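You operate a simulated robot arm through the tools that you are given. There is no shell and no other tool.

You are at the controls of a simulated two-armed robot. One attempt, no reset.

Task
Brush the crust off the grey battery, then cover both its wells.
Fine: small green brush, back where it stood; red cover on plus, grey cover on minus. Set down upright: small green wire brush. What is to be rubbed or washed off counts as gone when no trace of it is left.

The check looks at the end state, three seconds after you hand in, the way a careful person would. Anything else that was tipped, shoved, dropped, spilled or broken makes it a failure. A push-on lid holds only when it is set on centred and level and pressed home; a screw cap is set on level and turned clockwise until tight.

Robot
Two 7-joint arms with two-finger parallel grippers on one trunk that stands fixed in place. Base frame: the origin is at the foot of the trunk, x ahead of it, y to its left, z up; the work surface is at about z = 88. Readings come in cm, rad, newtons and seconds.
The left shoulder is at [5, 17.7, 120.4], the right one opposite. With the tool pointing down near the work surface each hand reaches from about 22 to 70 cm from the base axis, measured 20 degrees to its own side. Payload 3.43 kg a hand.
Tool frame (each hand has its own): the origin (TCP) lies between the finger pads and is the grasp point; the fingertips stand 3.4 cm ahead of it; z points along the fingers, y is the line along which they close. Largest opening 12.8 cm; finger width 2.4, thickness 1.2; the body of the gripper, 4.8 by 13 cm, starts 9.6 cm behind the TCP.
Orientation is told as [roll, pitch, yaw] about the base's x, y, z axes, in that order, counted from this pose: with the fingers straight down and closing along the base's y, the tool's x points along the base's -x, its y along +y and its z along -z.

Tools
- The arms move only by the tool arm_command. It takes "left_deltas", "right_deltas" or both (then of equal length, played together; a hand with none holds still); each is a list of rows, each a list of 7 numbers: the gripper command, from -1 (fully open) to 1 (shut), values between in proportion, then the shift along the tool's x, y, z in units of 30 mm (1.0 is 30 mm), then the turn, a rotation vector about the tool's x, y, z in units of 4 degrees (1.0 is 4 degrees). In form: [[claw, dx, dy, dz, wx, wy, wz], ...]. A call has 1 to 20 rows; each row shifts and turns the commanded pose from where the row before left it, along the tool's axes as they then stand. A call with a number of a shift or a turn outside -1 to 1 is refused whole. Each row takes 0.2 s and may step no farther than 5 cm and 0.15 rad from the row before; otherwise, or with a gripper value out of range, the whole call is refused. Where a pose cannot be reached the arm comes as near as it can. A force on the tool above 40 N (or 10 N above the force at the start of the call, whichever is more), or a blocked arm, ends the call early, and 0.2 s more pass. The fingers move at their own pace (about 10.8 cm/s each) and stop on an object; they squeeze with about 30 N. The grip force told is the motor's: it shows also when the fingers shut on nothing. Time passes only in rows, and 0.2 s behind the last, so rows that do not move let the fingers close. The reply holds the time, the measured pose of the TCP, the force on the tool along the base axes, the opening and the grip force, in the units named above and with some noise, with the torque about the TCP (base axes, N m) and any sound that the robot's microphone picked up.
- Cameras (640 x 400 px; columns grow to the right, rows downward): "scene" is now at [14.35, -5.77, 139.36]; the picture's right is [-0.59, -0.81, 0.00], its down [-0.25, 0.18, -0.95] and it looks along [0.77, -0.56, -0.31] (base axes); focal length 266 px, centre (320, 200). "left" rides on the left gripper at [7.6, 1.1, -16] in its tool frame; the picture's right is [-0.15, 0.99, 0.00], its down [-0.88, -0.13, -0.46] and it looks along [-0.45, -0.07, 0.89] (tool axes); focal length 234 px, centre (320, 200). "right" rides on the right gripper at [7.6, -1.1, -16] in its tool frame; the picture's right is [0.15, 0.99, 0.00], its down [-0.88, 0.13, -0.46] and it looks along [-0.45, 0.07, 0.89] (tool axes); focal length 234 px, centre (320, 200).
- capture(camera): a new picture of that camera. No time passes.
- raise_lower(by): slides the trunk up (or, below 0, down) by that many cm; the arms and the scene camera ride with it, the base frame stays. It gives what a move gives, with no picture.
- turn_head(pan, tilt): turns the head with the scene camera to pan (to the left, within 1.396 rad either way) and tilt (down, from -0.506 to 1.204), counted from straight ahead of the robot. It gives what a move gives.
- locate(camera, pixels): there is no depth. For up to 12 entries [column, row, z] of the newest picture of that camera ("zoom" is the newest enlarged one), the place [x, y] in the base frame at which the ray of that pixel passes the height z, good to about 0.3 cm. No time passes.
- zoom(camera, box): a new picture of the part [left, top, right, bottom] of that camera's present view, enlarged. No time passes.
- hand_in(): hands the job in; it is judged then, once.

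Leave the grippers open and the arms clear of the work at the hand-in unless told otherwise.

The tools are called after "Request:" as name(argument=value, ...) on one line, values as JSON. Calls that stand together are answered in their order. arm_command: Moves the arms, as the interface text tells. Its arguments: {"type":"object","properties":{"left_deltas":{"type":"array","items":{"type":"array","items":{"type":"number"}}},"right_deltas":{"type":"array","items":{"type":"array","items":{"type":"number"}}}},"required":[]} The other tools are called the same way: raise_lower (by) slides the trunk up or down; turn_head (pan, tilt) turns the head that bears the scene camera; capture (camera) takes a picture; locate (camera, pixels) gives the place at which the rays of pixels pass given heights; zoom (camera, box) takes an enlarged picture of a part of a camera's view; hand_in () hands the job in.

At the start:

```text
time_s: 0.0
left_tool_pos: [37.0, -4.42, 122.83]
left_orientation: [0.0, -0.001, 0.001]
left_ft_force: [-1.1, -0.8, -0.1]
left_moment: [0.01, 0.01, -0.01]
left_grip_width: 12.82
left_grasp_force: 0.0
right_tool_pos: [35.93, -44.06, 132.05]
right_orientation: [0.002, 0.001, 0.0]
right_ft_force: [0.5, 0.5, -0.2]
right_moment: [0.02, 0.03, 0.0]
right_grip_width: 12.79
right_grasp_force: 0.0
trunk travel left (down, up): [-37.5, 2.6]
head pan, tilt: [-0.627, 0.318]
```

scene: 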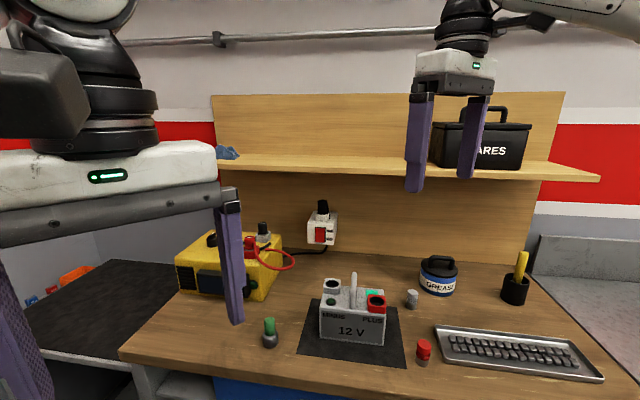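
right: 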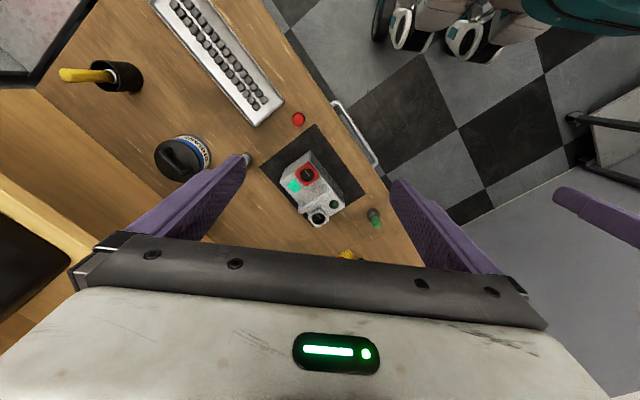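
left: 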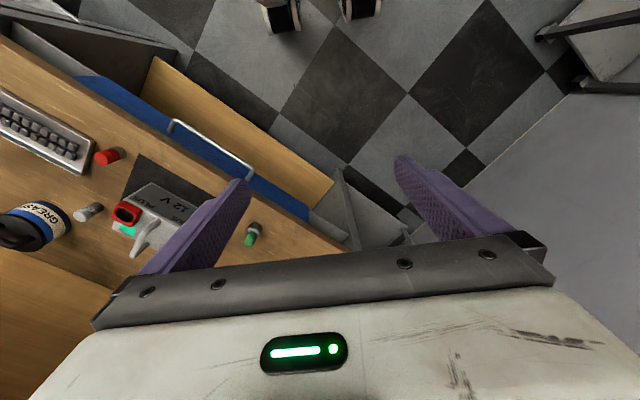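

I see the grey battery at about (352,315), the green brush at (269,332), a grey cover at (412,298) and a red cover at (424,350). I'll zoom in on these before planning.

Request:
zoom(camera="scene", box=[240, 250, 450, 381])

Request:
zoom(camera="right", box=[230, 100, 400, 260])

Request:
zoom(camera="scene", box=[150, 190, 350, 315])

```text
3.05 times, centred on (345, 316) of scene
```

zoom: 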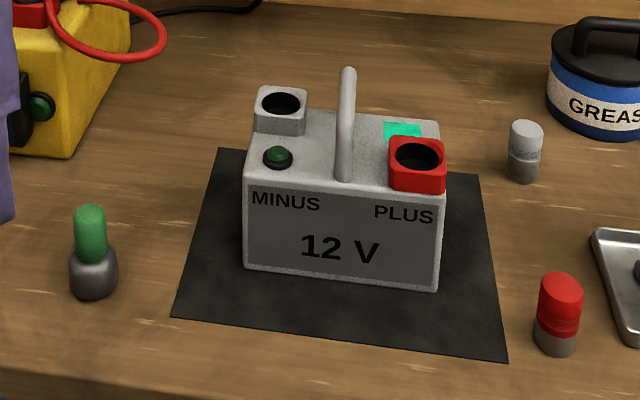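

```text
2.50 times, centred on (315, 180) of right
```

zoom: 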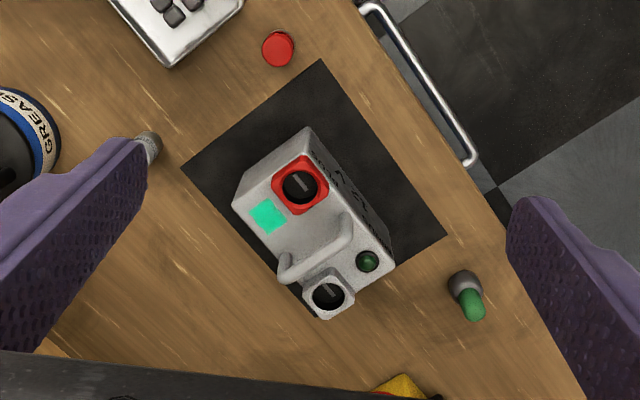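

```text
3.20 times, centred on (250, 252) of scene
```

zoom: 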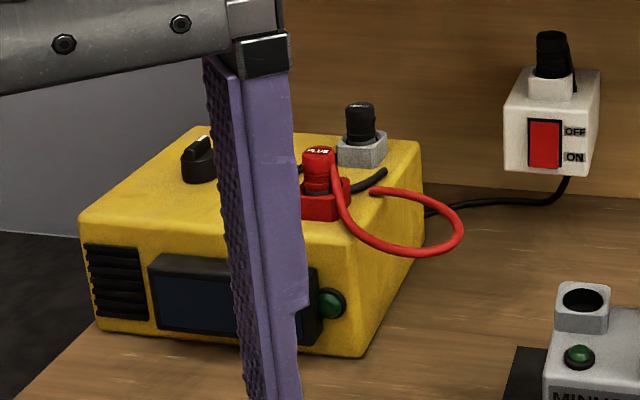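

The crust is the teal patch behind the red well on the battery's top. I'll locate the base points of the objects on the table, and also look from a steeper head angle later.

Request:
locate(camera="scene", pixels=[[270.6, 346, 88], [319.8, 337.5, 88], [383.4, 344.7, 88], [422.4, 363, 88], [411.9, 308.5, 88], [310, 298.5, 88], [297, 354, 88], [406.6, 367.5, 88], [397.5, 307, 88], [350, 375, 88]])

Request:
locate(camera="right", pixels=[[298, 119, 93], [249, 160, 91], [372, 212, 88], [377, 223, 94], [307, 175, 98], [319, 217, 98], [294, 186, 96], [334, 204, 96]])

```text
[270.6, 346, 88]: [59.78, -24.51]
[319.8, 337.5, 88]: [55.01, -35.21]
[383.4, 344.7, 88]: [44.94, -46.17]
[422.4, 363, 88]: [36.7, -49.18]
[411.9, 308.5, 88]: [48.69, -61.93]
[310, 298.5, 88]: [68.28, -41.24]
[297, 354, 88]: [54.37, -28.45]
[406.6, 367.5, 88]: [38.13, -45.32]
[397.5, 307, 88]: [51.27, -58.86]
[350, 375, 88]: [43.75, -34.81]
```

```text
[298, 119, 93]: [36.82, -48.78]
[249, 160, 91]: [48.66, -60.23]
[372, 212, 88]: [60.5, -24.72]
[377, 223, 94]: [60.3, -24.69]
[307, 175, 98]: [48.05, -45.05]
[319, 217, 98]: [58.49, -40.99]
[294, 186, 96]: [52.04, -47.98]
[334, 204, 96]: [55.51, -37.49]
```

Bench is rotated about 45°. I'll zoom closely on each small item to see its shape.

Request:
zoom(camera="scene", box=[400, 335, 448, 365])

Request:
zoom(camera="scene", box=[388, 282, 436, 312])

Request:
zoom(camera="scene", box=[245, 315, 293, 350])

Request:
zoom(camera="scene", box=[312, 265, 400, 320])

```text
13.33 times, centred on (424, 350) of scene
```

zoom: 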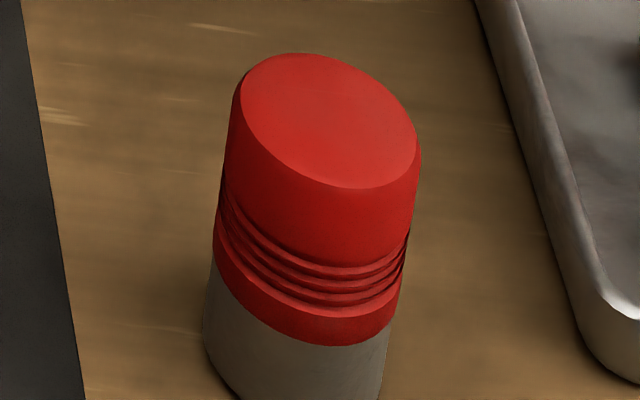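

```text
13.33 times, centred on (412, 297) of scene
```

zoom: 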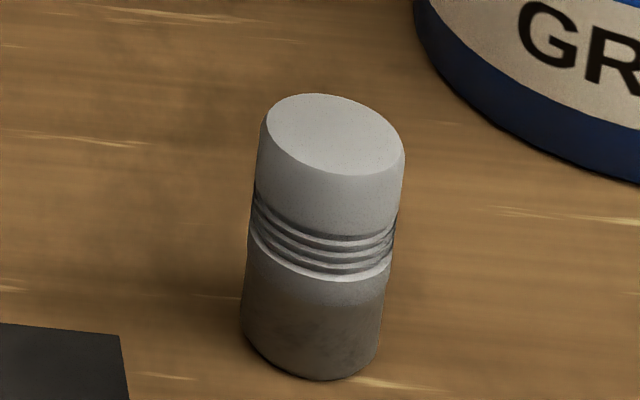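

```text
11.43 times, centred on (269, 332) of scene
```

zoom: 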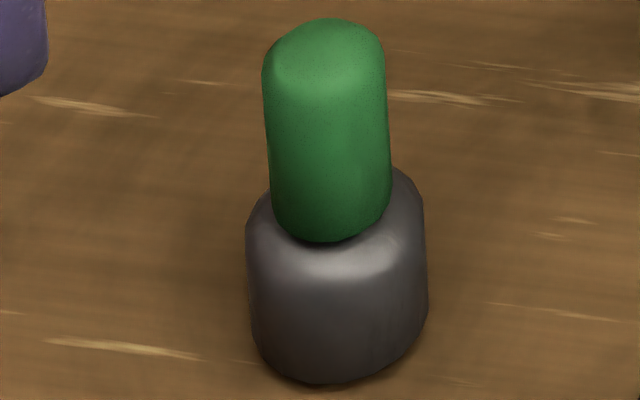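

```text
7.27 times, centred on (356, 292) of scene
```

zoom: 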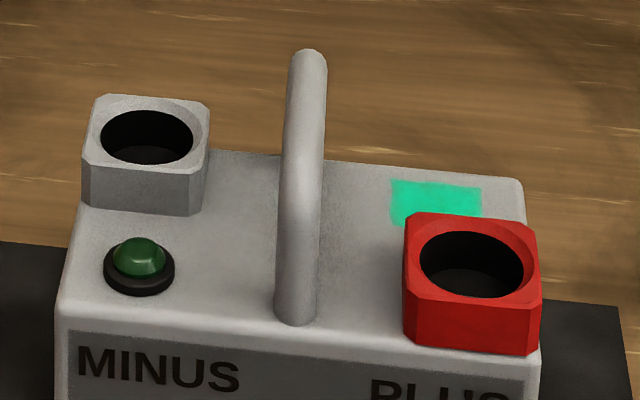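

The covers are plugs: coloured grip on top, bare plug end below. The brush has a green handle above a grey bristle head. I'll move the left arm off to the left and turn the right hand to the bench yaw (about -44°) while lowering it a little.

Request:
arm_command(left_deltas=[[-1, 0.3, 1, 0, 0, 0, 0], [-1, 0.3, 1, 0, 0, 0, 0], [-1, 0.3, 1, 0, 0, 0, 0], [-1, 0.3, 1, 0, 0, 0, 0], [-1, 0.3, 1, 0, 0, 0, 0], [-1, 0.3, 1, 0, 0, 0, 0], [-1, 0.3, 1, 0, 0, 0, 0], [-1, 0, 0.5, 0, 0, 0, 0], [-1, 0, 0, 0, 0, 0, 0], [-1, 0, 0, 0, 0, 0, 0], [-1, 0, 0, 0, 0, 0, 0]], right_deltas=[[-1, 0, 0, 0.2, 0, 0, 1], [-1, 0, 0, 0.2, 0, 0, 1], [-1, 0, 0, 0.2, 0, 0, 1], [-1, 0, 0, 0.2, 0, 0, 1], [-1, 0, 0, 0.2, 0, 0, 1], [-1, 0, 0, 0.2, 0, 0, 1], [-1, 0, 0, 0.2, 0, 0, 1], [-1, 0, 0, 0.2, 0, 0, 1], [-1, 0, 0, 0.2, 0, 0, 1], [-1, 0, 0, 0.2, 0, 0, 1], [-1, 0, 0, 0.2, 0, 0, 1]])

Request:
capture(camera="right")

Request:
capture(camera="scene")

```text
time_s: 2.4
left_tool_pos: [30.77, 18.14, 122.69]
left_orientation: [-0.001, 0.001, 0.002]
left_ft_force: [0.4, 0.0, -1.2]
left_moment: [0.05, -0.02, 0.0]
left_grip_width: 12.81
left_grasp_force: 0.0
right_tool_pos: [35.88, -44.12, 125.31]
right_orientation: [-0.001, -0.001, -0.771]
right_ft_force: [0.2, 0.3, 0.1]
right_moment: [-0.02, -0.01, 0.0]
right_grip_width: 12.8
right_grasp_force: 0.1
trunk travel left (down, up): [-37.5, 2.6]
head pan, tilt: [-0.627, 0.318]
```

```text
taken
```

right: 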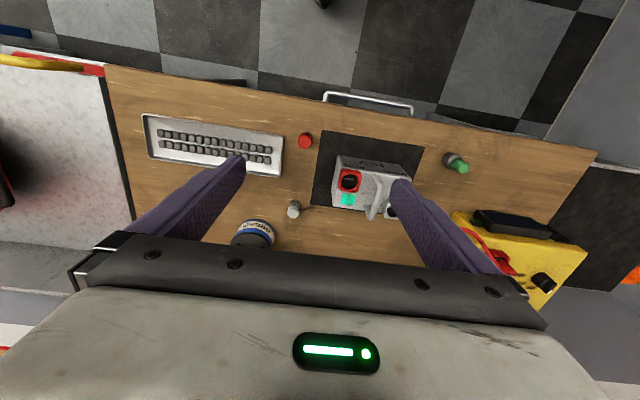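

```text
taken
```

scene: 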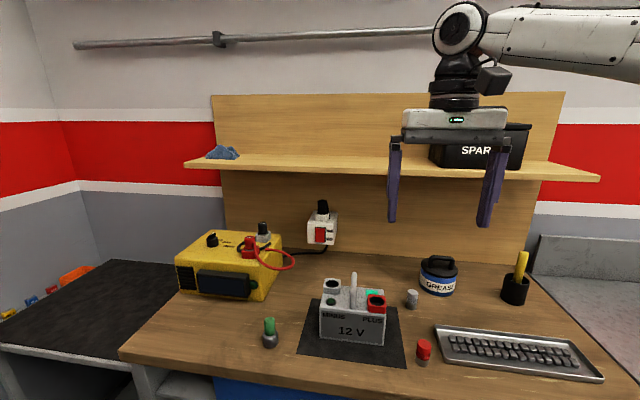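

The view is clear. I'll check where the bench back/shelf front lie so the arm doesn't hit the shelf, and zoom in from the right camera on the battery.

Request:
locate(camera="scene", pixels=[[300, 254, 88], [500, 262, 88], [300, 172, 120], [500, 181, 120], [300, 172, 115], [500, 181, 115], [300, 172, 125], [500, 181, 125]])

Request:
zoom(camera="right", box=[280, 120, 480, 245])

Request:
zoom(camera="scene", box=[300, 260, 440, 347])

```text
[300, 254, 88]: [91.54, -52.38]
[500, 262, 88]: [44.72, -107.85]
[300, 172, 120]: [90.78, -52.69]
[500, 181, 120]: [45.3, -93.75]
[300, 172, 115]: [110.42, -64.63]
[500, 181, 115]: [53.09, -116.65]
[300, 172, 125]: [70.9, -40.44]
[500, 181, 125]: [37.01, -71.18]
```

```text
3.20 times, centred on (380, 182) of right
```

zoom: 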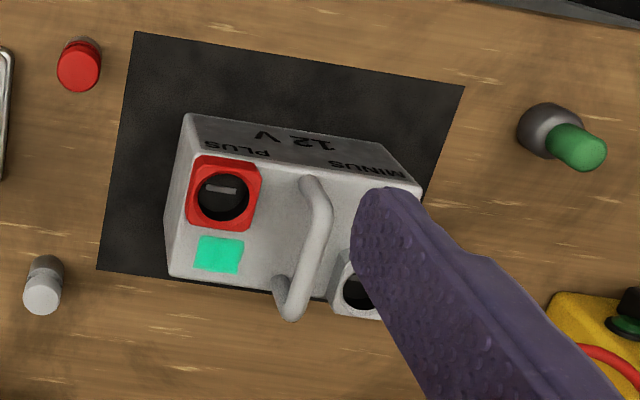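

```text
4.57 times, centred on (370, 304) of scene
```

zoom: 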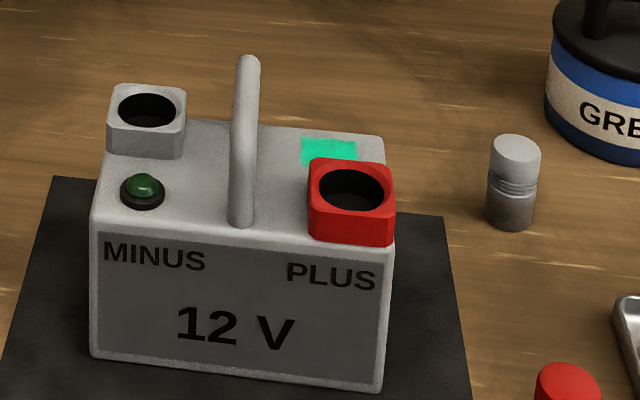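

I'll triangulate the red well rim, crust, cover tops and brush top using both views (locate at several heights).

Request:
locate(camera="right", pixels=[[350.3, 180, 96], [350.3, 180, 98], [350.3, 180, 100], [348.5, 199, 95], [348.5, 199, 97], [404.9, 140.9, 91], [404.9, 140.9, 95], [305, 141, 91], [305, 141, 93], [293, 212, 91], [293, 212, 93], [462, 166.5, 94]])

Request:
locate(camera="scene", pixels=[[377, 300.7, 96], [377, 300.7, 98], [377, 300.7, 100], [372, 291.5, 95], [372, 291.5, 97], [332, 284, 96], [332, 284, 98], [332, 284, 100], [424, 344, 93], [412, 294, 92], [269, 320, 93], [269, 320, 95]])

```text
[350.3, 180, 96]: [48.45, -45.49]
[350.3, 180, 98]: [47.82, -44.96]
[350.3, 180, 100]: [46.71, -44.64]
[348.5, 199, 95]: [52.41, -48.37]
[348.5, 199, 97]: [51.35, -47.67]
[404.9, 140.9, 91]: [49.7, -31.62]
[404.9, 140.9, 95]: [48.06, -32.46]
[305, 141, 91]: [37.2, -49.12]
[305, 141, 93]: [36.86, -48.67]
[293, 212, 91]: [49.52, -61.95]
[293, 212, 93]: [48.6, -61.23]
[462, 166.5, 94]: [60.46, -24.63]
```

```text
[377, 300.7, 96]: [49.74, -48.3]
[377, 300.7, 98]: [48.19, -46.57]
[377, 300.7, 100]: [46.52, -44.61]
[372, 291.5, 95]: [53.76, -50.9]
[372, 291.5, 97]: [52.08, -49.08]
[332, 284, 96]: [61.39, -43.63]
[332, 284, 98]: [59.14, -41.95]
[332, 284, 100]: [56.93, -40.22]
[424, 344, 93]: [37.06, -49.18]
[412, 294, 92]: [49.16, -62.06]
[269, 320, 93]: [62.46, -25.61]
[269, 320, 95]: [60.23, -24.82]
```

Estimates: battery top z≈98, well rims z≈100.5 (plus ≈[46.6,-44.6], minus ≈[56.9,-40.2]), crust ≈[50.6,-47.3], brush ≈[60.3,-24.7] about 7 cm tall, covers about 5 cm tall. I'll move the right hand to a hover over the brush and look.

Request:
arm_command(right_deltas=[[-0.1, -0.121, 0.936, 0.4, 0, 0, 0], [-0.1, -0.121, 0.936, 0.4, 0, 0, 0], [-0.1, -0.121, 0.936, 0.4, 0, 0, 0], [-0.1, -0.121, 0.936, 0.4, 0, 0, 0], [-0.1, -0.121, 0.936, 0.4, 0, 0, 0], [-0.1, -0.121, 0.936, 0.4, 0, 0, 0], [-0.1, -0.121, 0.936, 0.4, 0, 0, 0], [-0.1, -0.121, 0.936, 0.4, 0, 0, 0], [-0.1, -0.121, 0.936, 0.4, 0, 0, 0], [-0.1, -0.121, 0.936, 0.4, 0, 0, 0], [-0.1, -0.121, 0.936, 0.4, 0, 0, 0]])

Request:
capture(camera="right")

Request:
capture(camera="scene")

```text
time_s: 4.8
left_tool_pos: [30.8, 18.08, 122.78]
left_orientation: [0.001, 0.001, 0.0]
left_ft_force: [0.7, -0.1, -0.1]
left_moment: [-0.02, 0.01, -0.01]
left_grip_width: 12.8
left_grasp_force: 0.1
right_tool_pos: [56.72, -26.35, 111.44]
right_orientation: [0.003, 0.0, -0.771]
right_ft_force: [-0.3, 0.1, -0.1]
right_moment: [-0.01, -0.03, 0.01]
right_grip_width: 7.06
right_grasp_force: 0.1
right hand out of reach, approached as far as the arm can: row 10, 11
trunk travel left (down, up): [-37.5, 2.6]
head pan, tilt: [-0.627, 0.318]
```

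```text
taken
```

right: 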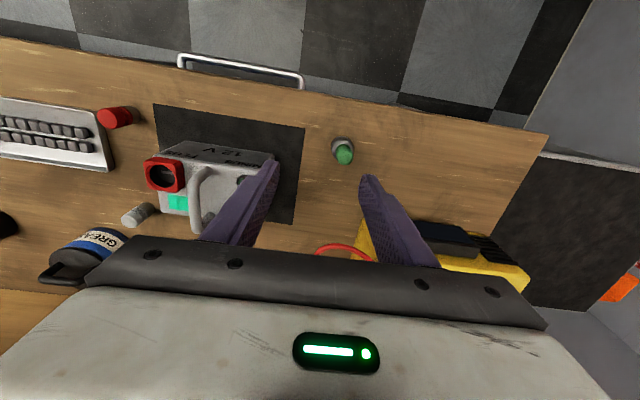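

```text
taken
```

scene: 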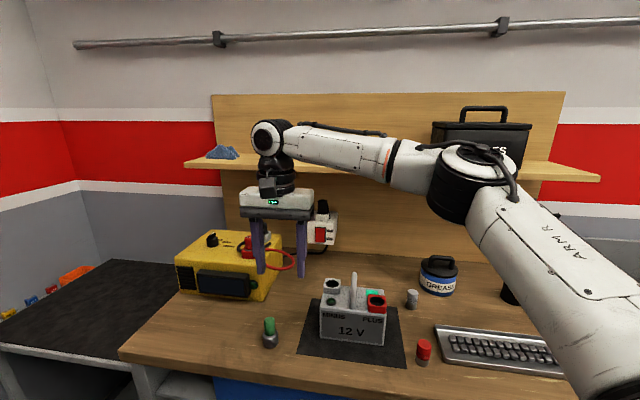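

Reach is limited at this height (reply says out of reach in the last rows). I'll go down 8 cm where the reach is longer and see where the pose lands.

Request:
arm_command(right_deltas=[[-0.1, 0, 0, 0.9, 0, 0, 0], [-0.1, 0, 0, 0.9, 0, 0, 0], [-0.1, 0, 0, 0.9, 0, 0, 0], [-0.1, 0, 0, 0, 0, 0, 0]])

Request:
capture(camera="right")

Request:
capture(camera="scene")

```text
time_s: 5.8
left_tool_pos: [30.82, 18.22, 122.78]
left_orientation: [0.001, 0.001, -0.001]
left_ft_force: [0.0, -0.4, 0.3]
left_moment: [-0.04, 0.01, 0.03]
left_grip_width: 12.81
left_grasp_force: 0.0
right_tool_pos: [56.73, -26.18, 103.37]
right_orientation: [-0.001, 0.0, -0.77]
right_ft_force: [0.5, 0.1, -0.6]
right_moment: [0.03, -0.01, -0.04]
right_grip_width: 7.03
right_grasp_force: 0.2
trunk travel left (down, up): [-37.5, 2.6]
head pan, tilt: [-0.627, 0.318]
```

```text
taken
```

right: 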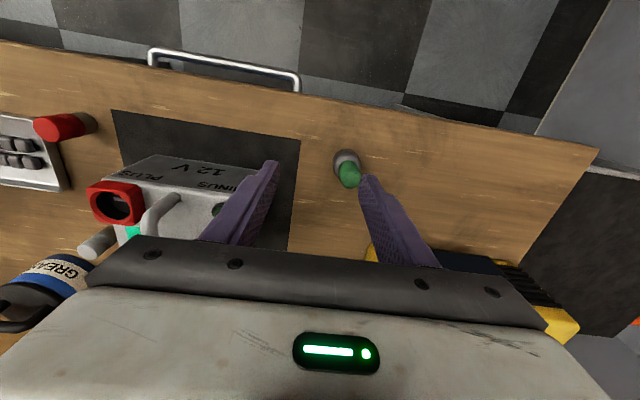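

```text
taken
```

scene: 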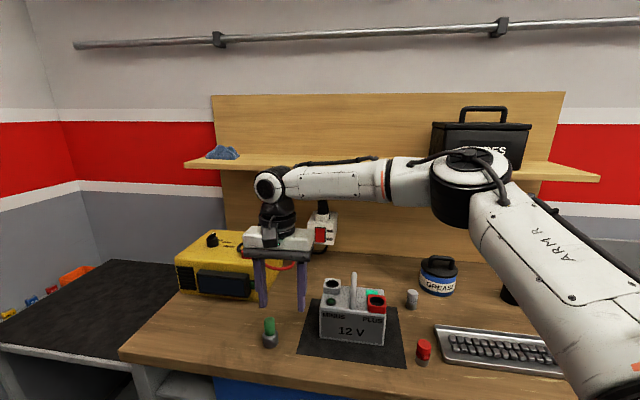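

Now at z=103 the command restarted from the achieved pose. I zoom on the brush from the wrist and locate it precisely.

Request:
zoom(camera="right", box=[310, 130, 390, 200])

Request:
zoom(camera="scene", box=[245, 315, 293, 350])

```text
5.71 times, centred on (350, 165) of right
```

zoom: 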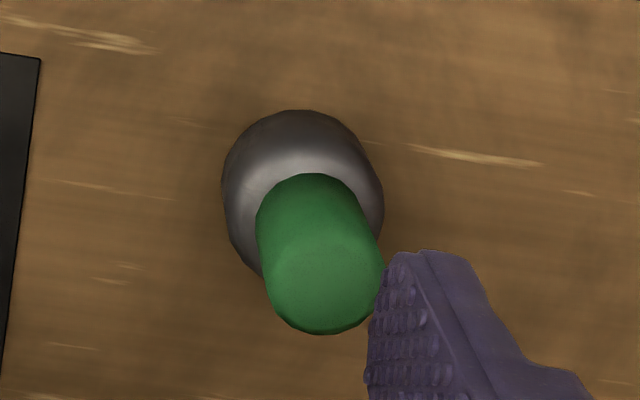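

```text
11.43 times, centred on (269, 332) of scene
```

zoom: 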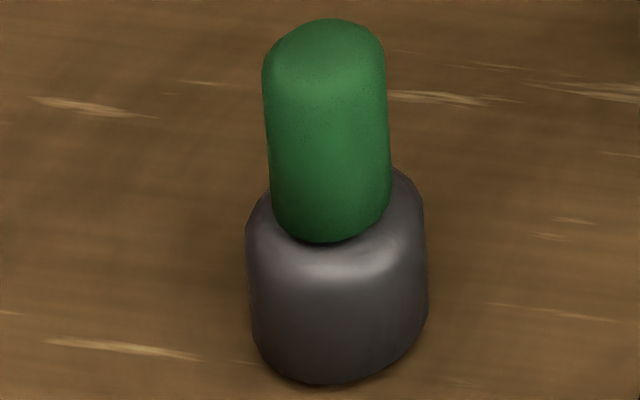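

Request:
locate(camera="right", pixels=[[350, 178.1, 94], [350, 178.1, 95], [350, 178.1, 96], [347, 163.6, 89], [347, 163.6, 90]])

Request:
locate(camera="scene", pixels=[[269.3, 319.5, 94], [269.3, 319.5, 95], [269.3, 319.5, 96], [269.9, 348.5, 88]])

```text
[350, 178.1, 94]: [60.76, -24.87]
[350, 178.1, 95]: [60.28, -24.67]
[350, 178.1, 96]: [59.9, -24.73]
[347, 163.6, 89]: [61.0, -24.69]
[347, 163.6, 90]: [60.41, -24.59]
```

```text
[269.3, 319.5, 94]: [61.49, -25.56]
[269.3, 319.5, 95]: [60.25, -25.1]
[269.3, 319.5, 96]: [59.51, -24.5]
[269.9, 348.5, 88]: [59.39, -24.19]
```

Brush is at about [60.35, -24.7], top z 95. I'll centre over it at the present height.

Request:
arm_command(right_deltas=[[-0.1, -0.27, 0.6, 0.3, 0, 0, 0], [-0.1, -0.265, 0.595, 0.3, 0, 0, 0], [-0.1, 0, 0, 0, 0, 0, 0]])

Request:
capture(camera="right")

Request:
capture(camera="scene")

```text
time_s: 6.6
left_tool_pos: [30.75, 18.18, 122.8]
left_orientation: [0.002, 0.0, 0.001]
left_ft_force: [0.0, -0.1, 0.3]
left_moment: [-0.01, 0.03, 0.02]
left_grip_width: 12.8
left_grasp_force: 0.0
right_tool_pos: [56.76, -26.54, 102.18]
right_orientation: [0.003, -0.001, -0.767]
right_ft_force: [0.3, -0.2, 0.4]
right_moment: [0.01, -0.01, 0.02]
right_grip_width: 7.01
right_grasp_force: 0.1
right hand out of reach, approached as far as the arm can: row 1, 2
trunk travel left (down, up): [-37.5, 2.6]
head pan, tilt: [-0.627, 0.318]
```

```text
taken
```

right: 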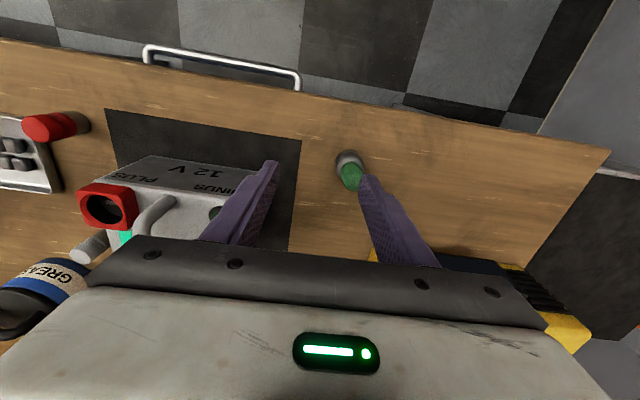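

```text
taken
```

scene: 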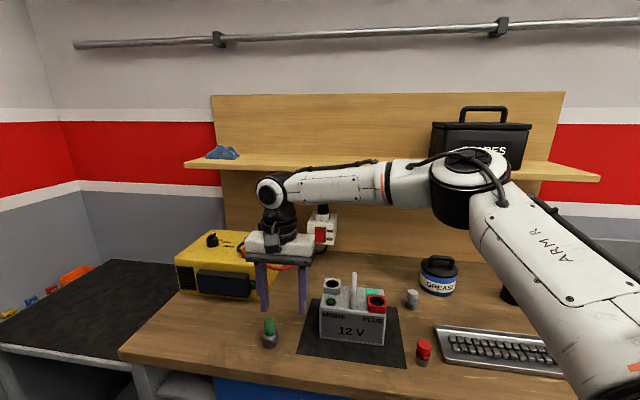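

The hand is stuck about 4 cm short at yaw -44° — possibly a joint limit rather than distance. I'll turn the yaw back about 24° in place, then try moving toward the brush.

Request:
arm_command(right_deltas=[[-0.1, 0, 0, 0, 0, 0, -1], [-0.1, 0, 0, 0, 0, 0, -1], [-0.1, 0, 0, 0, 0, 0, -1], [-0.1, 0, 0, 0, 0, 0, -1], [-0.1, 0, 0, 0, 0, 0, -1], [-0.1, 0, 0, 0, 0, 0, -1], [-0.1, -0.3, 0, 0, 0, 0, 0], [-0.1, -0.3, 0, 0, 0, 0, 0]])

```text
time_s: 8.4
left_tool_pos: [30.78, 18.07, 122.67]
left_orientation: [-0.001, -0.002, -0.001]
left_ft_force: [0.5, -0.3, -0.6]
left_moment: [0.03, 0.04, -0.01]
left_grip_width: 12.81
left_grasp_force: 0.0
right_tool_pos: [57.34, -27.77, 102.3]
right_orientation: [0.002, -0.003, -0.348]
right_ft_force: [-0.4, 0.3, 0.7]
right_moment: [-0.02, 0.02, -0.04]
right_grip_width: 7.06
right_grasp_force: 0.0
right hand out of reach, approached as far as the arm can: row 7, 8
trunk travel left (down, up): [-37.5, 2.6]
head pan, tilt: [-0.627, 0.318]
```

Still short, and the elbow looks well bent, so trunk height/elbow posture may be the limit. I'll raise the hand 9 cm, back it off slightly, then lower the trunk 10 cm and retry the reach.

Request:
arm_command(right_deltas=[[-0.1, 0.3, 0, -0.9, 0, 0, 0], [-0.1, 0.3, 0, -0.9, 0, 0, 0], [-0.1, 0.3, 0, -0.9, 0, 0, 0], [-0.1, 0, 0, -0.9, 0, 0, 0]])

Request:
raise_lower(by=-10)

Request:
arm_command(right_deltas=[[-0.1, -0.5, 0, 0, 0, 0, 0], [-0.1, -0.5, 0, 0, 0, 0, 0], [-0.1, -0.5, 0, 0, 0, 0, 0], [-0.1, -0.5, 0, 0, 0, 0, 0]])

```text
time_s: 9.4
left_tool_pos: [30.7, 18.22, 122.76]
left_orientation: [0.001, 0.001, 0.0]
left_ft_force: [0.3, 0.0, 0.3]
left_moment: [0.03, 0.0, 0.0]
left_grip_width: 12.81
left_grasp_force: 0.1
right_tool_pos: [54.7, -26.81, 113.14]
right_orientation: [0.0, -0.001, -0.351]
right_ft_force: [-0.9, -0.5, 0.4]
right_moment: [-0.01, 0.01, 0.0]
right_grip_width: 7.03
right_grasp_force: 0.1
trunk travel left (down, up): [-37.5, 2.6]
head pan, tilt: [-0.627, 0.318]
```

```text
time_s: 10.7
left_tool_pos: [30.64, 18.2, 112.81]
left_orientation: [0.0, 0.0, 0.0]
left_ft_force: [0.1, -0.1, 0.0]
left_moment: [0.01, 0.0, 0.03]
left_grip_width: 12.82
left_grasp_force: 0.1
right_tool_pos: [54.72, -26.73, 103.21]
right_orientation: [-0.002, 0.0, -0.35]
right_ft_force: [-0.1, 0.6, -0.7]
right_moment: [0.02, -0.03, 0.01]
right_grip_width: 7.06
right_grasp_force: 0.0
trunk travel left (down, up): [-27.5, 12.6]
head pan, tilt: [-0.627, 0.318]
```

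```text
time_s: 11.7
left_tool_pos: [30.81, 18.1, 112.79]
left_orientation: [-0.001, 0.001, 0.001]
left_ft_force: [-0.7, 0.0, -0.1]
left_moment: [-0.02, 0.03, 0.02]
left_grip_width: 12.84
left_grasp_force: 0.0
right_tool_pos: [57.92, -29.86, 102.7]
right_orientation: [-0.001, -0.001, -0.35]
right_ft_force: [0.6, 0.2, 0.0]
right_moment: [-0.03, -0.01, 0.0]
right_grip_width: 7.05
right_grasp_force: 0.0
right hand out of reach, approached as far as the arm can: row 2, 3, 4
trunk travel left (down, up): [-27.5, 12.6]
head pan, tilt: [-0.627, 0.318]
```

Slightly better. I'll look at the arm's posture.

Request:
capture(camera="scene")

Request:
capture(camera="left")

```text
taken
```

scene: 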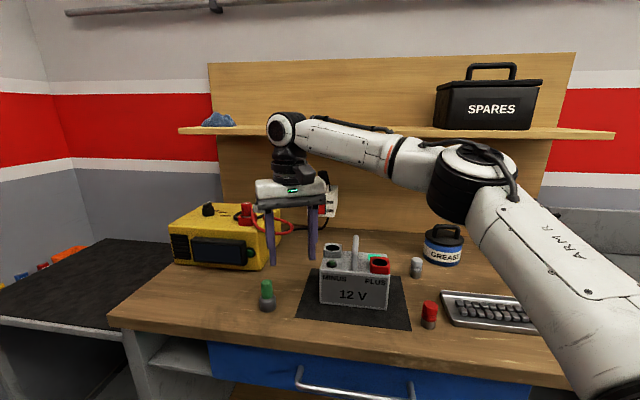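

```text
taken
```

left: 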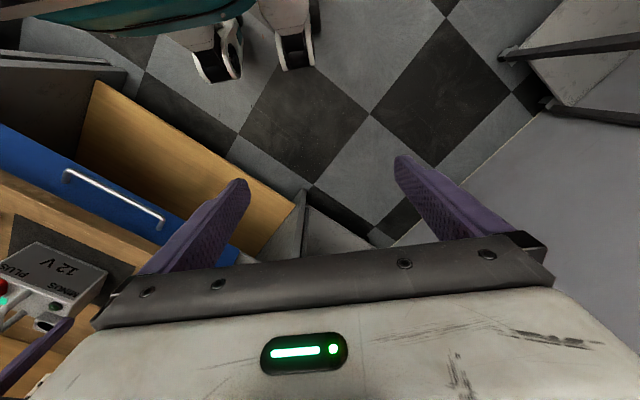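

The upper arm isn't fully stretched; I suspect a wrist/yaw limit. I'll raise 6 cm, retreat a bit, and turn the yaw to about +46° (closing across the bench depth), then test reach again.

Request:
arm_command(right_deltas=[[-0.1, 0.5, 0, -0.7, 0, 0, -1], [-0.1, 0.5, 0, -0.7, 0, 0, -1], [-0.1, 0, 0, -0.6, 0, 0, -1], [-0.1, 0, 0, 0, 0, 0, -1], [-0.1, 0, 0, 0, 0, 0, -1], [-0.1, 0, 0, 0, 0, 0, -1], [-0.1, 0, 0, 0, 0, 0, -1], [-0.1, 0, 0, 0, 0, 0, -1], [-0.1, 0, 0, 0, 0, 0, -1], [-0.1, 0, 0, 0, 0, 0, -1], [-0.1, 0, 0, 0, 0, 0, -1], [-0.1, 0, 0, 0, 0, 0, -1], [-0.1, 0, 0, 0, 0, 0, -1], [-0.1, 0, 0, 0, 0, 0, -1], [-0.1, 0, 0, 0, 0, 0, -1], [-0.1, 0, 0, 0, 0, 0, -1], [-0.1, 0, 0, 0, 0, 0, -0.5]])

```text
time_s: 15.3
left_tool_pos: [30.85, 18.19, 112.71]
left_orientation: [0.0, 0.0, 0.0]
left_ft_force: [-0.3, 0.2, -0.2]
left_moment: [-0.03, 0.02, 0.02]
left_grip_width: 12.8
left_grasp_force: 0.1
right_tool_pos: [55.19, -28.74, 108.69]
right_orientation: [-0.001, 0.0, 0.802]
right_ft_force: [-0.8, -0.9, -1.2]
right_moment: [-0.01, -0.02, 0.01]
right_grip_width: 7.06
right_grasp_force: 0.0
trunk travel left (down, up): [-27.5, 12.6]
head pan, tilt: [-0.627, 0.318]
```

Now test reaching toward the brush at this yaw.

Request:
arm_command(right_deltas=[[-0.1, -0.54, -0.075, 0, 0, 0, 0], [-0.1, -0.54, -0.075, 0, 0, 0, 0], [-0.1, -0.54, -0.075, 0, 0, 0, 0], [-0.1, -0.54, -0.075, 0, 0, 0, 0]])

Request:
capture(camera="scene")

Request:
capture(camera="right")

```text
time_s: 16.3
left_tool_pos: [30.74, 18.3, 112.75]
left_orientation: [-0.002, 0.0, -0.001]
left_ft_force: [-0.6, 0.1, 0.8]
left_moment: [0.0, -0.02, -0.02]
left_grip_width: 12.79
left_grasp_force: 0.1
right_tool_pos: [54.95, -28.91, 108.69]
right_orientation: [-0.001, 0.0, 0.804]
right_ft_force: [0.2, -0.2, 0.5]
right_moment: [0.02, -0.01, -0.01]
right_grip_width: 7.05
right_grasp_force: 0.0
right hand out of reach, approached as far as the arm can: row 1, 2, 3, 4
trunk travel left (down, up): [-27.5, 12.6]
head pan, tilt: [-0.627, 0.318]
```

```text
taken
```

scene: 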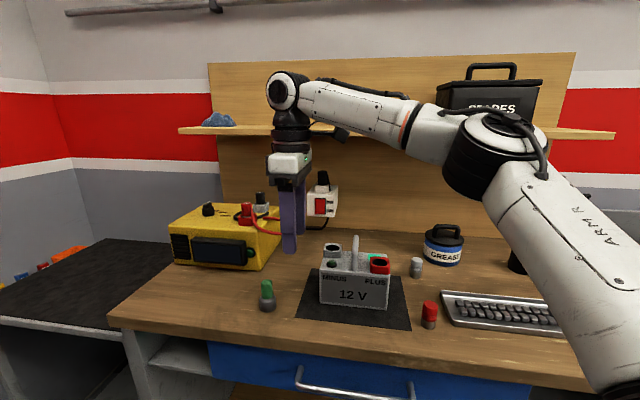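

```text
taken
```

right: 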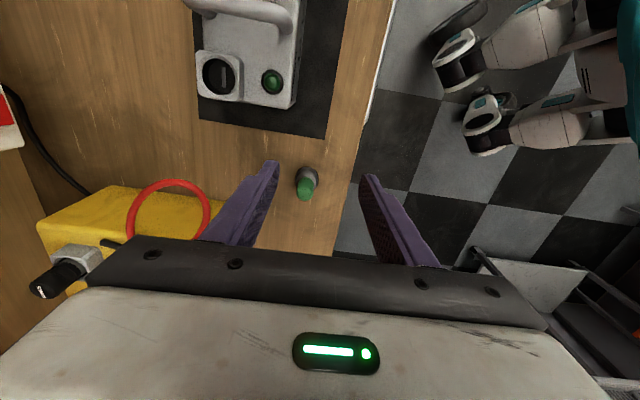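

Reach seems to be a sphere around the shoulder, better lower down. With this yaw the fingers can straddle the brush and slide in sideways along tool -x. I'll descend here (clear of the battery by about 3 cm) to z≈95.

Request:
arm_command(right_deltas=[[-0.1, 0, 0, 0.9, 0, 0, 0], [-0.1, 0, 0, 0.9, 0, 0, 0], [-0.1, 0, 0, 0.9, 0, 0, 0], [-0.1, 0, 0, 0.9, 0, 0, 0], [-0.1, 0, 0, 0.9, 0, 0, 0], [-0.1, 0, 0, 0, 0, 0, 0]])

Request:
capture(camera="right")

Request:
capture(camera="scene")

```text
time_s: 17.7
left_tool_pos: [30.7, 18.23, 112.7]
left_orientation: [-0.001, 0.001, 0.0]
left_ft_force: [0.1, -0.6, 0.0]
left_moment: [-0.02, 0.02, -0.02]
left_grip_width: 12.8
left_grasp_force: 0.1
right_tool_pos: [55.09, -28.89, 95.12]
right_orientation: [0.001, 0.0, 0.8]
right_ft_force: [0.3, 0.1, 0.0]
right_moment: [0.04, -0.04, -0.02]
right_grip_width: 7.03
right_grasp_force: 0.1
trunk travel left (down, up): [-27.5, 12.6]
head pan, tilt: [-0.627, 0.318]
```

```text
taken
```

right: 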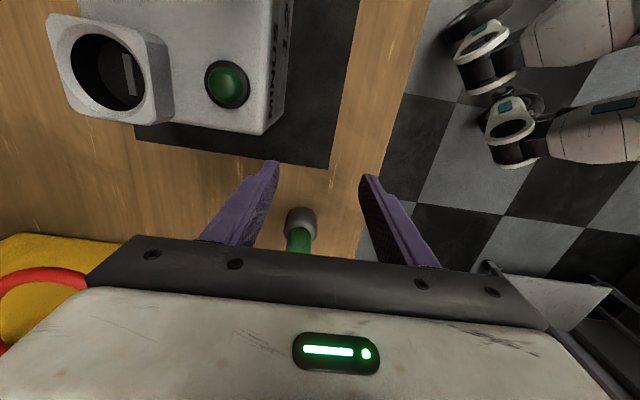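

```text
taken
```

scene: 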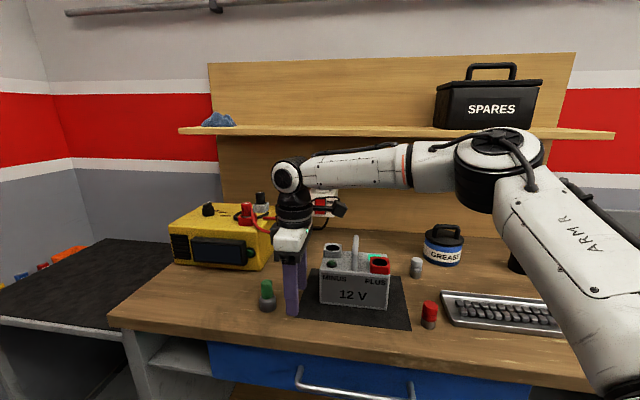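

The brush at (300,225) lies between the finger lines. I slide in along tool -x with a small -y correction.

Request:
arm_command(right_deltas=[[-0.1, 0, -0.28, 0, 0, 0, 0], [-0.1, -0.5, 0, 0.0, 0, 0, 0], [-0.1, -0.5, 0, 0.0, 0, 0, 0], [-0.1, -0.5, 0, 0, 0, 0, 0], [-0.1, -0.5, 0, 0, 0, 0, 0], [-0.1, -0.22, 0, 0, 0, 0, 0]])

Request:
capture(camera="right")

Request:
zoom(camera="scene", box=[230, 240, 350, 320])

```text
time_s: 19.1
left_tool_pos: [30.68, 18.09, 112.91]
left_orientation: [-0.001, 0.0, 0.0]
left_ft_force: [-0.8, -0.1, 0.5]
left_moment: [0.04, 0.02, -0.02]
left_grip_width: 12.8
left_grasp_force: 0.0
right_tool_pos: [57.18, -26.63, 95.24]
right_orientation: [0.0, -0.004, 0.803]
right_ft_force: [0.4, -0.4, -0.2]
right_moment: [-0.02, 0.01, 0.0]
right_grip_width: 7.02
right_grasp_force: 0.0
right hand out of reach, approached as far as the arm can: row 4, 5, 6
trunk travel left (down, up): [-27.5, 12.6]
head pan, tilt: [-0.627, 0.318]
```

```text
taken
```

right: 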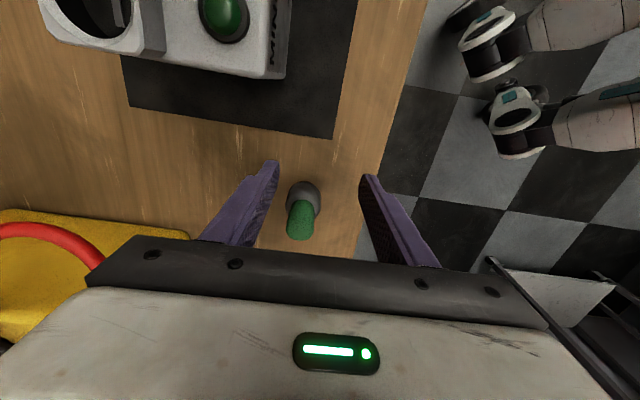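

```text
5.00 times, centred on (290, 280) of scene
```

zoom: 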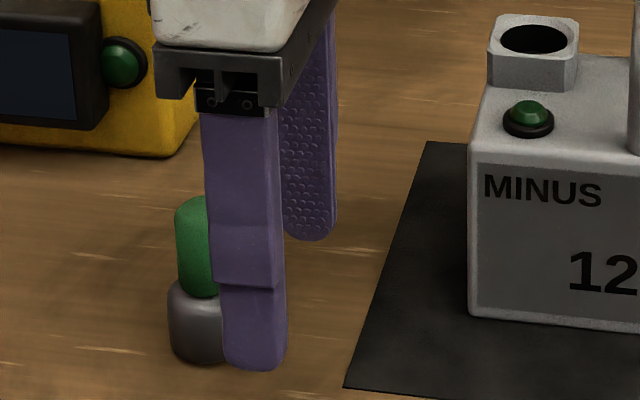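

The limit behaves as if the elbow can't swing further left. Tilting the hand about its closing axis (fingers pointing outward) will gain the missing ~4 cm and still grips the vertical handle squarely. I back off 1 cm and tilt 16°.

Request:
arm_command(right_deltas=[[-0.1, 0.35, 0, 0, 0, 0, 0], [-0.1, 0, 0, 0, 0, -1, 0], [-0.1, 0, 0, 0, 0, -1, 0], [-0.1, 0, 0, 0, 0, -1, 0], [-0.1, 0, 0, 0, 0, -1, 0], [-0.1, 0, 0, 0, 0, 0, 0]])

Request:
capture(camera="right")

Request:
capture(camera="scene")

```text
time_s: 20.5
left_tool_pos: [30.77, 18.03, 112.8]
left_orientation: [-0.001, -0.001, 0.001]
left_ft_force: [0.3, -0.3, -1.1]
left_moment: [-0.02, -0.02, -0.03]
left_grip_width: 12.82
left_grasp_force: 0.1
right_tool_pos: [56.38, -27.39, 95.27]
right_orientation: [0.0, -0.283, 0.802]
right_ft_force: [-0.1, 0.7, -0.5]
right_moment: [0.03, -0.03, 0.01]
right_grip_width: 7.01
right_grasp_force: 0.0
trunk travel left (down, up): [-27.5, 12.6]
head pan, tilt: [-0.627, 0.318]
```

```text
taken
```

right: 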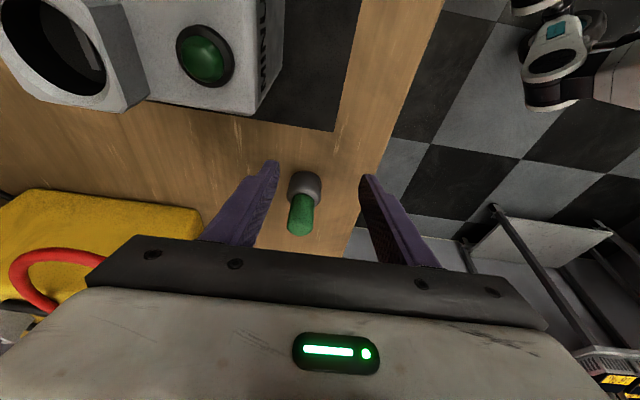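

```text
taken
```

scene: 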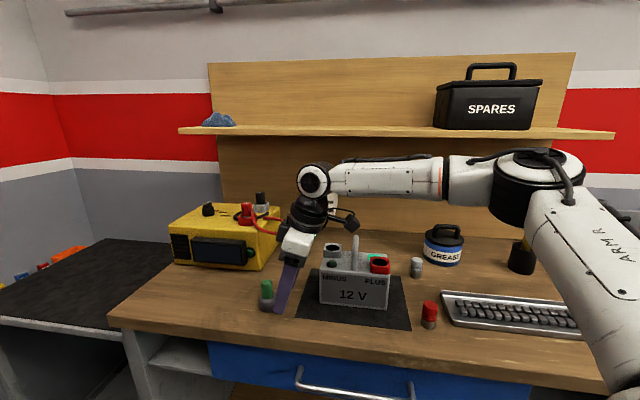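

The tilt succeeded. Locate the brush again from this view.

Request:
zoom(camera="right", box=[260, 160, 340, 240])

Request:
locate(camera="right", pixels=[[299, 224, 95], [299, 224, 94], [304, 190, 90], [304, 188, 89]])

```text
5.00 times, centred on (300, 200) of right
```

zoom: 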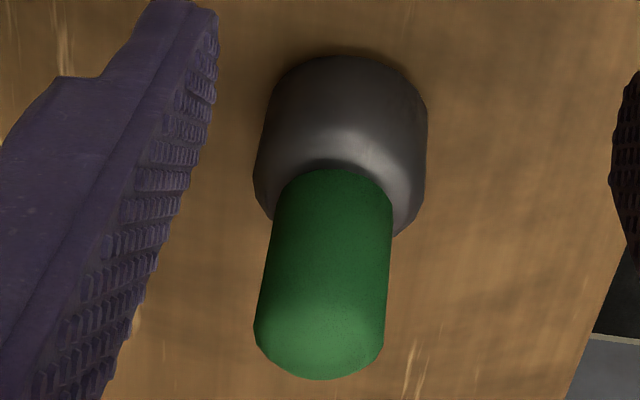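

```text
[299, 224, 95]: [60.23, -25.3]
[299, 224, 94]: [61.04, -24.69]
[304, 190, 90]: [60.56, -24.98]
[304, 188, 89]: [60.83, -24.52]
```

Brush ≈[60.4,-24.85]. I shift -1.1 cm along tool y, then advance 4.6 cm horizontally in the tilted frame.

Request:
arm_command(right_deltas=[[-0.1, 0, -0.37, 0, 0, 0, 0], [-0.1, -0.493, 0, 0.142, 0, 0, 0], [-0.1, -0.493, 0, 0.142, 0, 0, 0], [-0.1, -0.493, 0, 0.142, 0, 0, 0], [-0.1, 0, 0, 0, 0, 0, 0]])

Request:
capture(camera="right")

Request:
zoom(camera="scene", box=[230, 240, 350, 320])

```text
time_s: 21.7
left_tool_pos: [30.77, 18.24, 112.76]
left_orientation: [0.0, 0.0, 0.003]
left_ft_force: [-0.2, -0.5, 0.2]
left_moment: [-0.02, -0.03, 0.02]
left_grip_width: 12.82
left_grasp_force: 0.0
right_tool_pos: [60.48, -24.78, 95.25]
right_orientation: [0.0, -0.279, 0.803]
right_ft_force: [-0.6, 0.3, -0.1]
right_moment: [0.01, 0.0, 0.02]
right_grip_width: 7.05
right_grasp_force: 0.0
trunk travel left (down, up): [-27.5, 12.6]
head pan, tilt: [-0.627, 0.318]
```

```text
taken
```

right: 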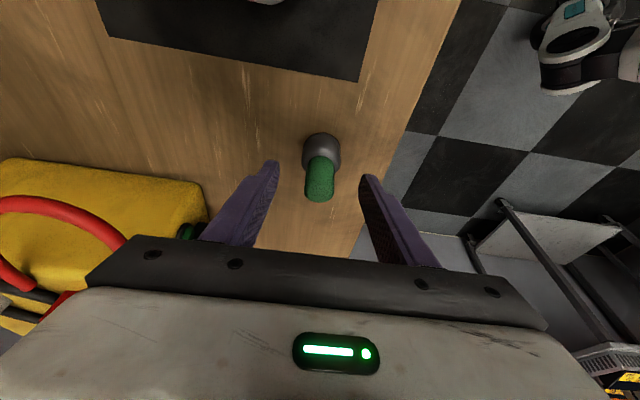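

```text
5.00 times, centred on (290, 280) of scene
```

zoom: 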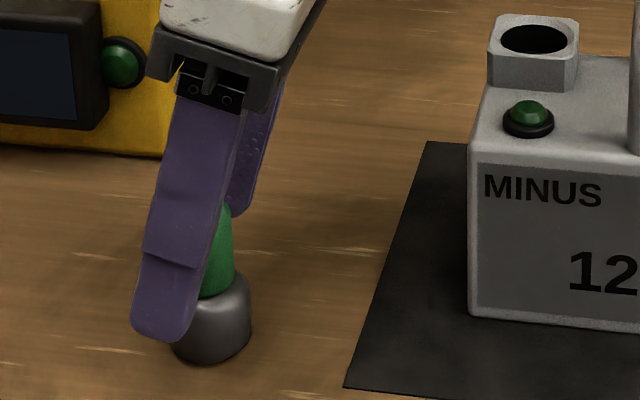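

Brush is centred between the fingers (col 319). The tilted tips overshoot about 0.5 cm at handle mid-height, so I back off 0.5 cm and close.

Request:
arm_command(right_deltas=[[-0.1, 0.16, 0, 0, 0, 0, 0], [0.2, 0, 0, 0, 0, 0, 0], [0.45, 0, 0, 0, 0, 0, 0], [0.6, 0, 0, 0, 0, 0, 0], [1, 0, 0, 0, 0, 0, 0], [1, 0, 0, 0, 0, 0, 0]])

Request:
capture(camera="right")

Request:
zoom(camera="scene", box=[230, 240, 350, 320])

```text
time_s: 23.1
left_tool_pos: [30.72, 18.28, 112.81]
left_orientation: [0.001, -0.001, 0.001]
left_ft_force: [-0.6, 0.4, 0.7]
left_moment: [-0.05, 0.0, 0.0]
left_grip_width: 12.8
left_grasp_force: 0.0
right_tool_pos: [60.09, -25.21, 95.16]
right_orientation: [0.0, -0.279, 0.803]
right_ft_force: [-0.3, -0.7, -0.3]
right_moment: [-0.04, 0.0, 0.0]
right_grip_width: 2.23
right_grasp_force: 30.4
trunk travel left (down, up): [-27.5, 12.6]
head pan, tilt: [-0.627, 0.318]
```

```text
taken
```

right: 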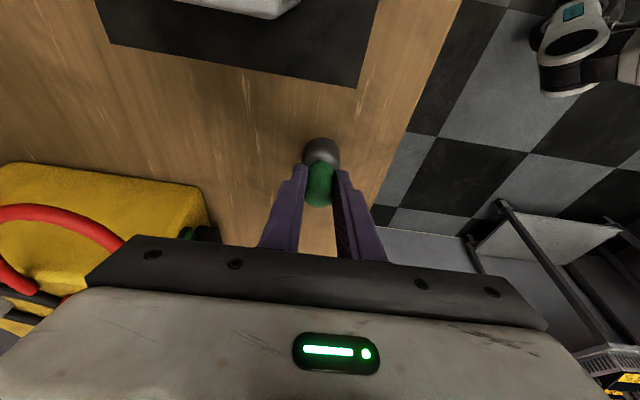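

```text
5.00 times, centred on (290, 280) of scene
```

zoom: 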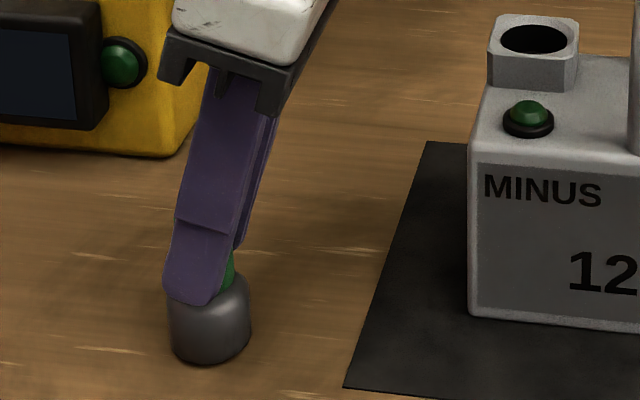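

Firm grip (2.23 cm, 30 N) with the brush still standing upright. Home pose recorded: TCP [60.09,-25.21,95.16], pitch -0.279, yaw 0.803. I lift straight up 15 cm.

Request:
arm_command(right_deltas=[[1, -0.115, 0, -0.4, 0, 0, 0], [1, -0.23, 0, -0.8, 0, 0, 0], [1, -0.23, 0, -0.8, 0, 0, 0], [1, -0.23, 0, -0.8, 0, 0, 0], [1, -0.23, 0, -0.8, 0, 0, 0], [1, -0.23, 0, -0.8, 0, 0, 0], [1, -0.115, 0, -0.4, 0, 0, 0]])

Request:
capture(camera="scene")

Request:
capture(camera="right")

```text
time_s: 24.7
left_tool_pos: [30.79, 18.13, 112.88]
left_orientation: [0.0, 0.0, -0.001]
left_ft_force: [-0.2, -0.2, -1.1]
left_moment: [0.01, 0.02, -0.02]
left_grip_width: 12.8
left_grasp_force: 0.2
right_tool_pos: [60.1, -25.2, 110.16]
right_orientation: [0.0, -0.278, 0.801]
right_ft_force: [-0.3, 0.7, 0.9]
right_moment: [0.0, 0.02, 0.03]
right_grip_width: 2.23
right_grasp_force: 30.2
trunk travel left (down, up): [-27.5, 12.6]
head pan, tilt: [-0.627, 0.318]
```

```text
taken
```

scene: 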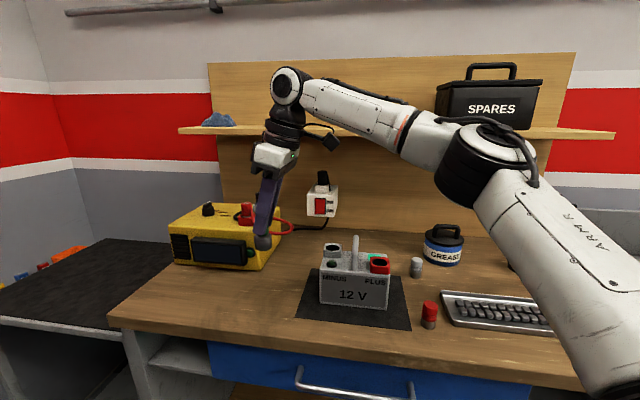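

```text
taken
```

right: 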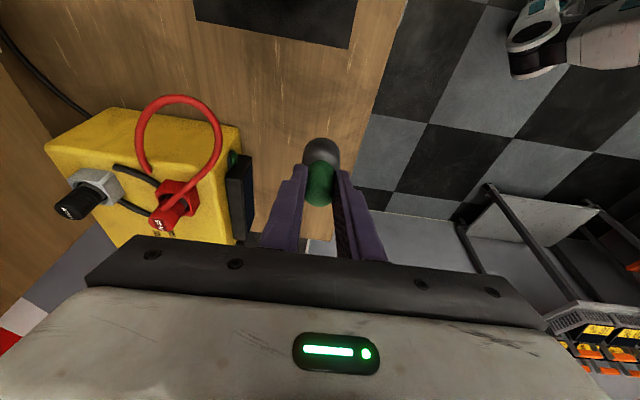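

Holding well, brush bottom at about z=103. Refined battery top z≈96.5, rims ≈98.8, arch top ≈103.5. I'll carry the brush along the front of the battery to the right (bench w ≈1.5), staying in front of it.

Request:
arm_command(right_deltas=[[1, 0.909, 0, -0.261, 0, 0, 0], [1, 0.909, 0, -0.261, 0, 0, 0], [1, 0.909, 0, -0.261, 0, 0, 0], [1, 0.909, 0, -0.261, 0, 0, 0], [1, 0.909, 0, -0.261, 0, 0, 0], [1, 0.909, 0, -0.261, 0, 0, 0], [1, 0.909, 0, -0.261, 0, 0, 0], [1, 0.909, 0, -0.261, 0, 0, 0]])

Request:
capture(camera="scene")

Request:
capture(camera="right")

```text
time_s: 26.5
left_tool_pos: [30.72, 18.1, 112.74]
left_orientation: [0.0, 0.0, 0.0]
left_ft_force: [-0.1, 0.7, 0.2]
left_moment: [0.02, 0.01, 0.02]
left_grip_width: 12.78
left_grasp_force: 0.3
right_tool_pos: [44.28, -41.49, 110.24]
right_orientation: [0.0, -0.278, 0.801]
right_ft_force: [-0.5, -0.6, 0.1]
right_moment: [0.0, 0.0, 0.01]
right_grip_width: 2.22
right_grasp_force: 29.8
trunk travel left (down, up): [-27.5, 12.6]
head pan, tilt: [-0.627, 0.318]
```

```text
taken
```

scene: 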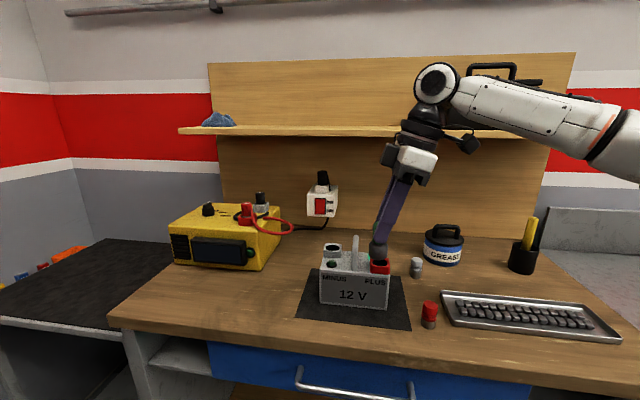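

```text
taken
```

right: 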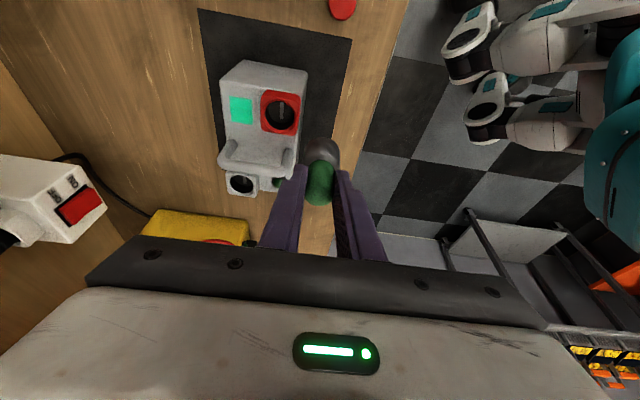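

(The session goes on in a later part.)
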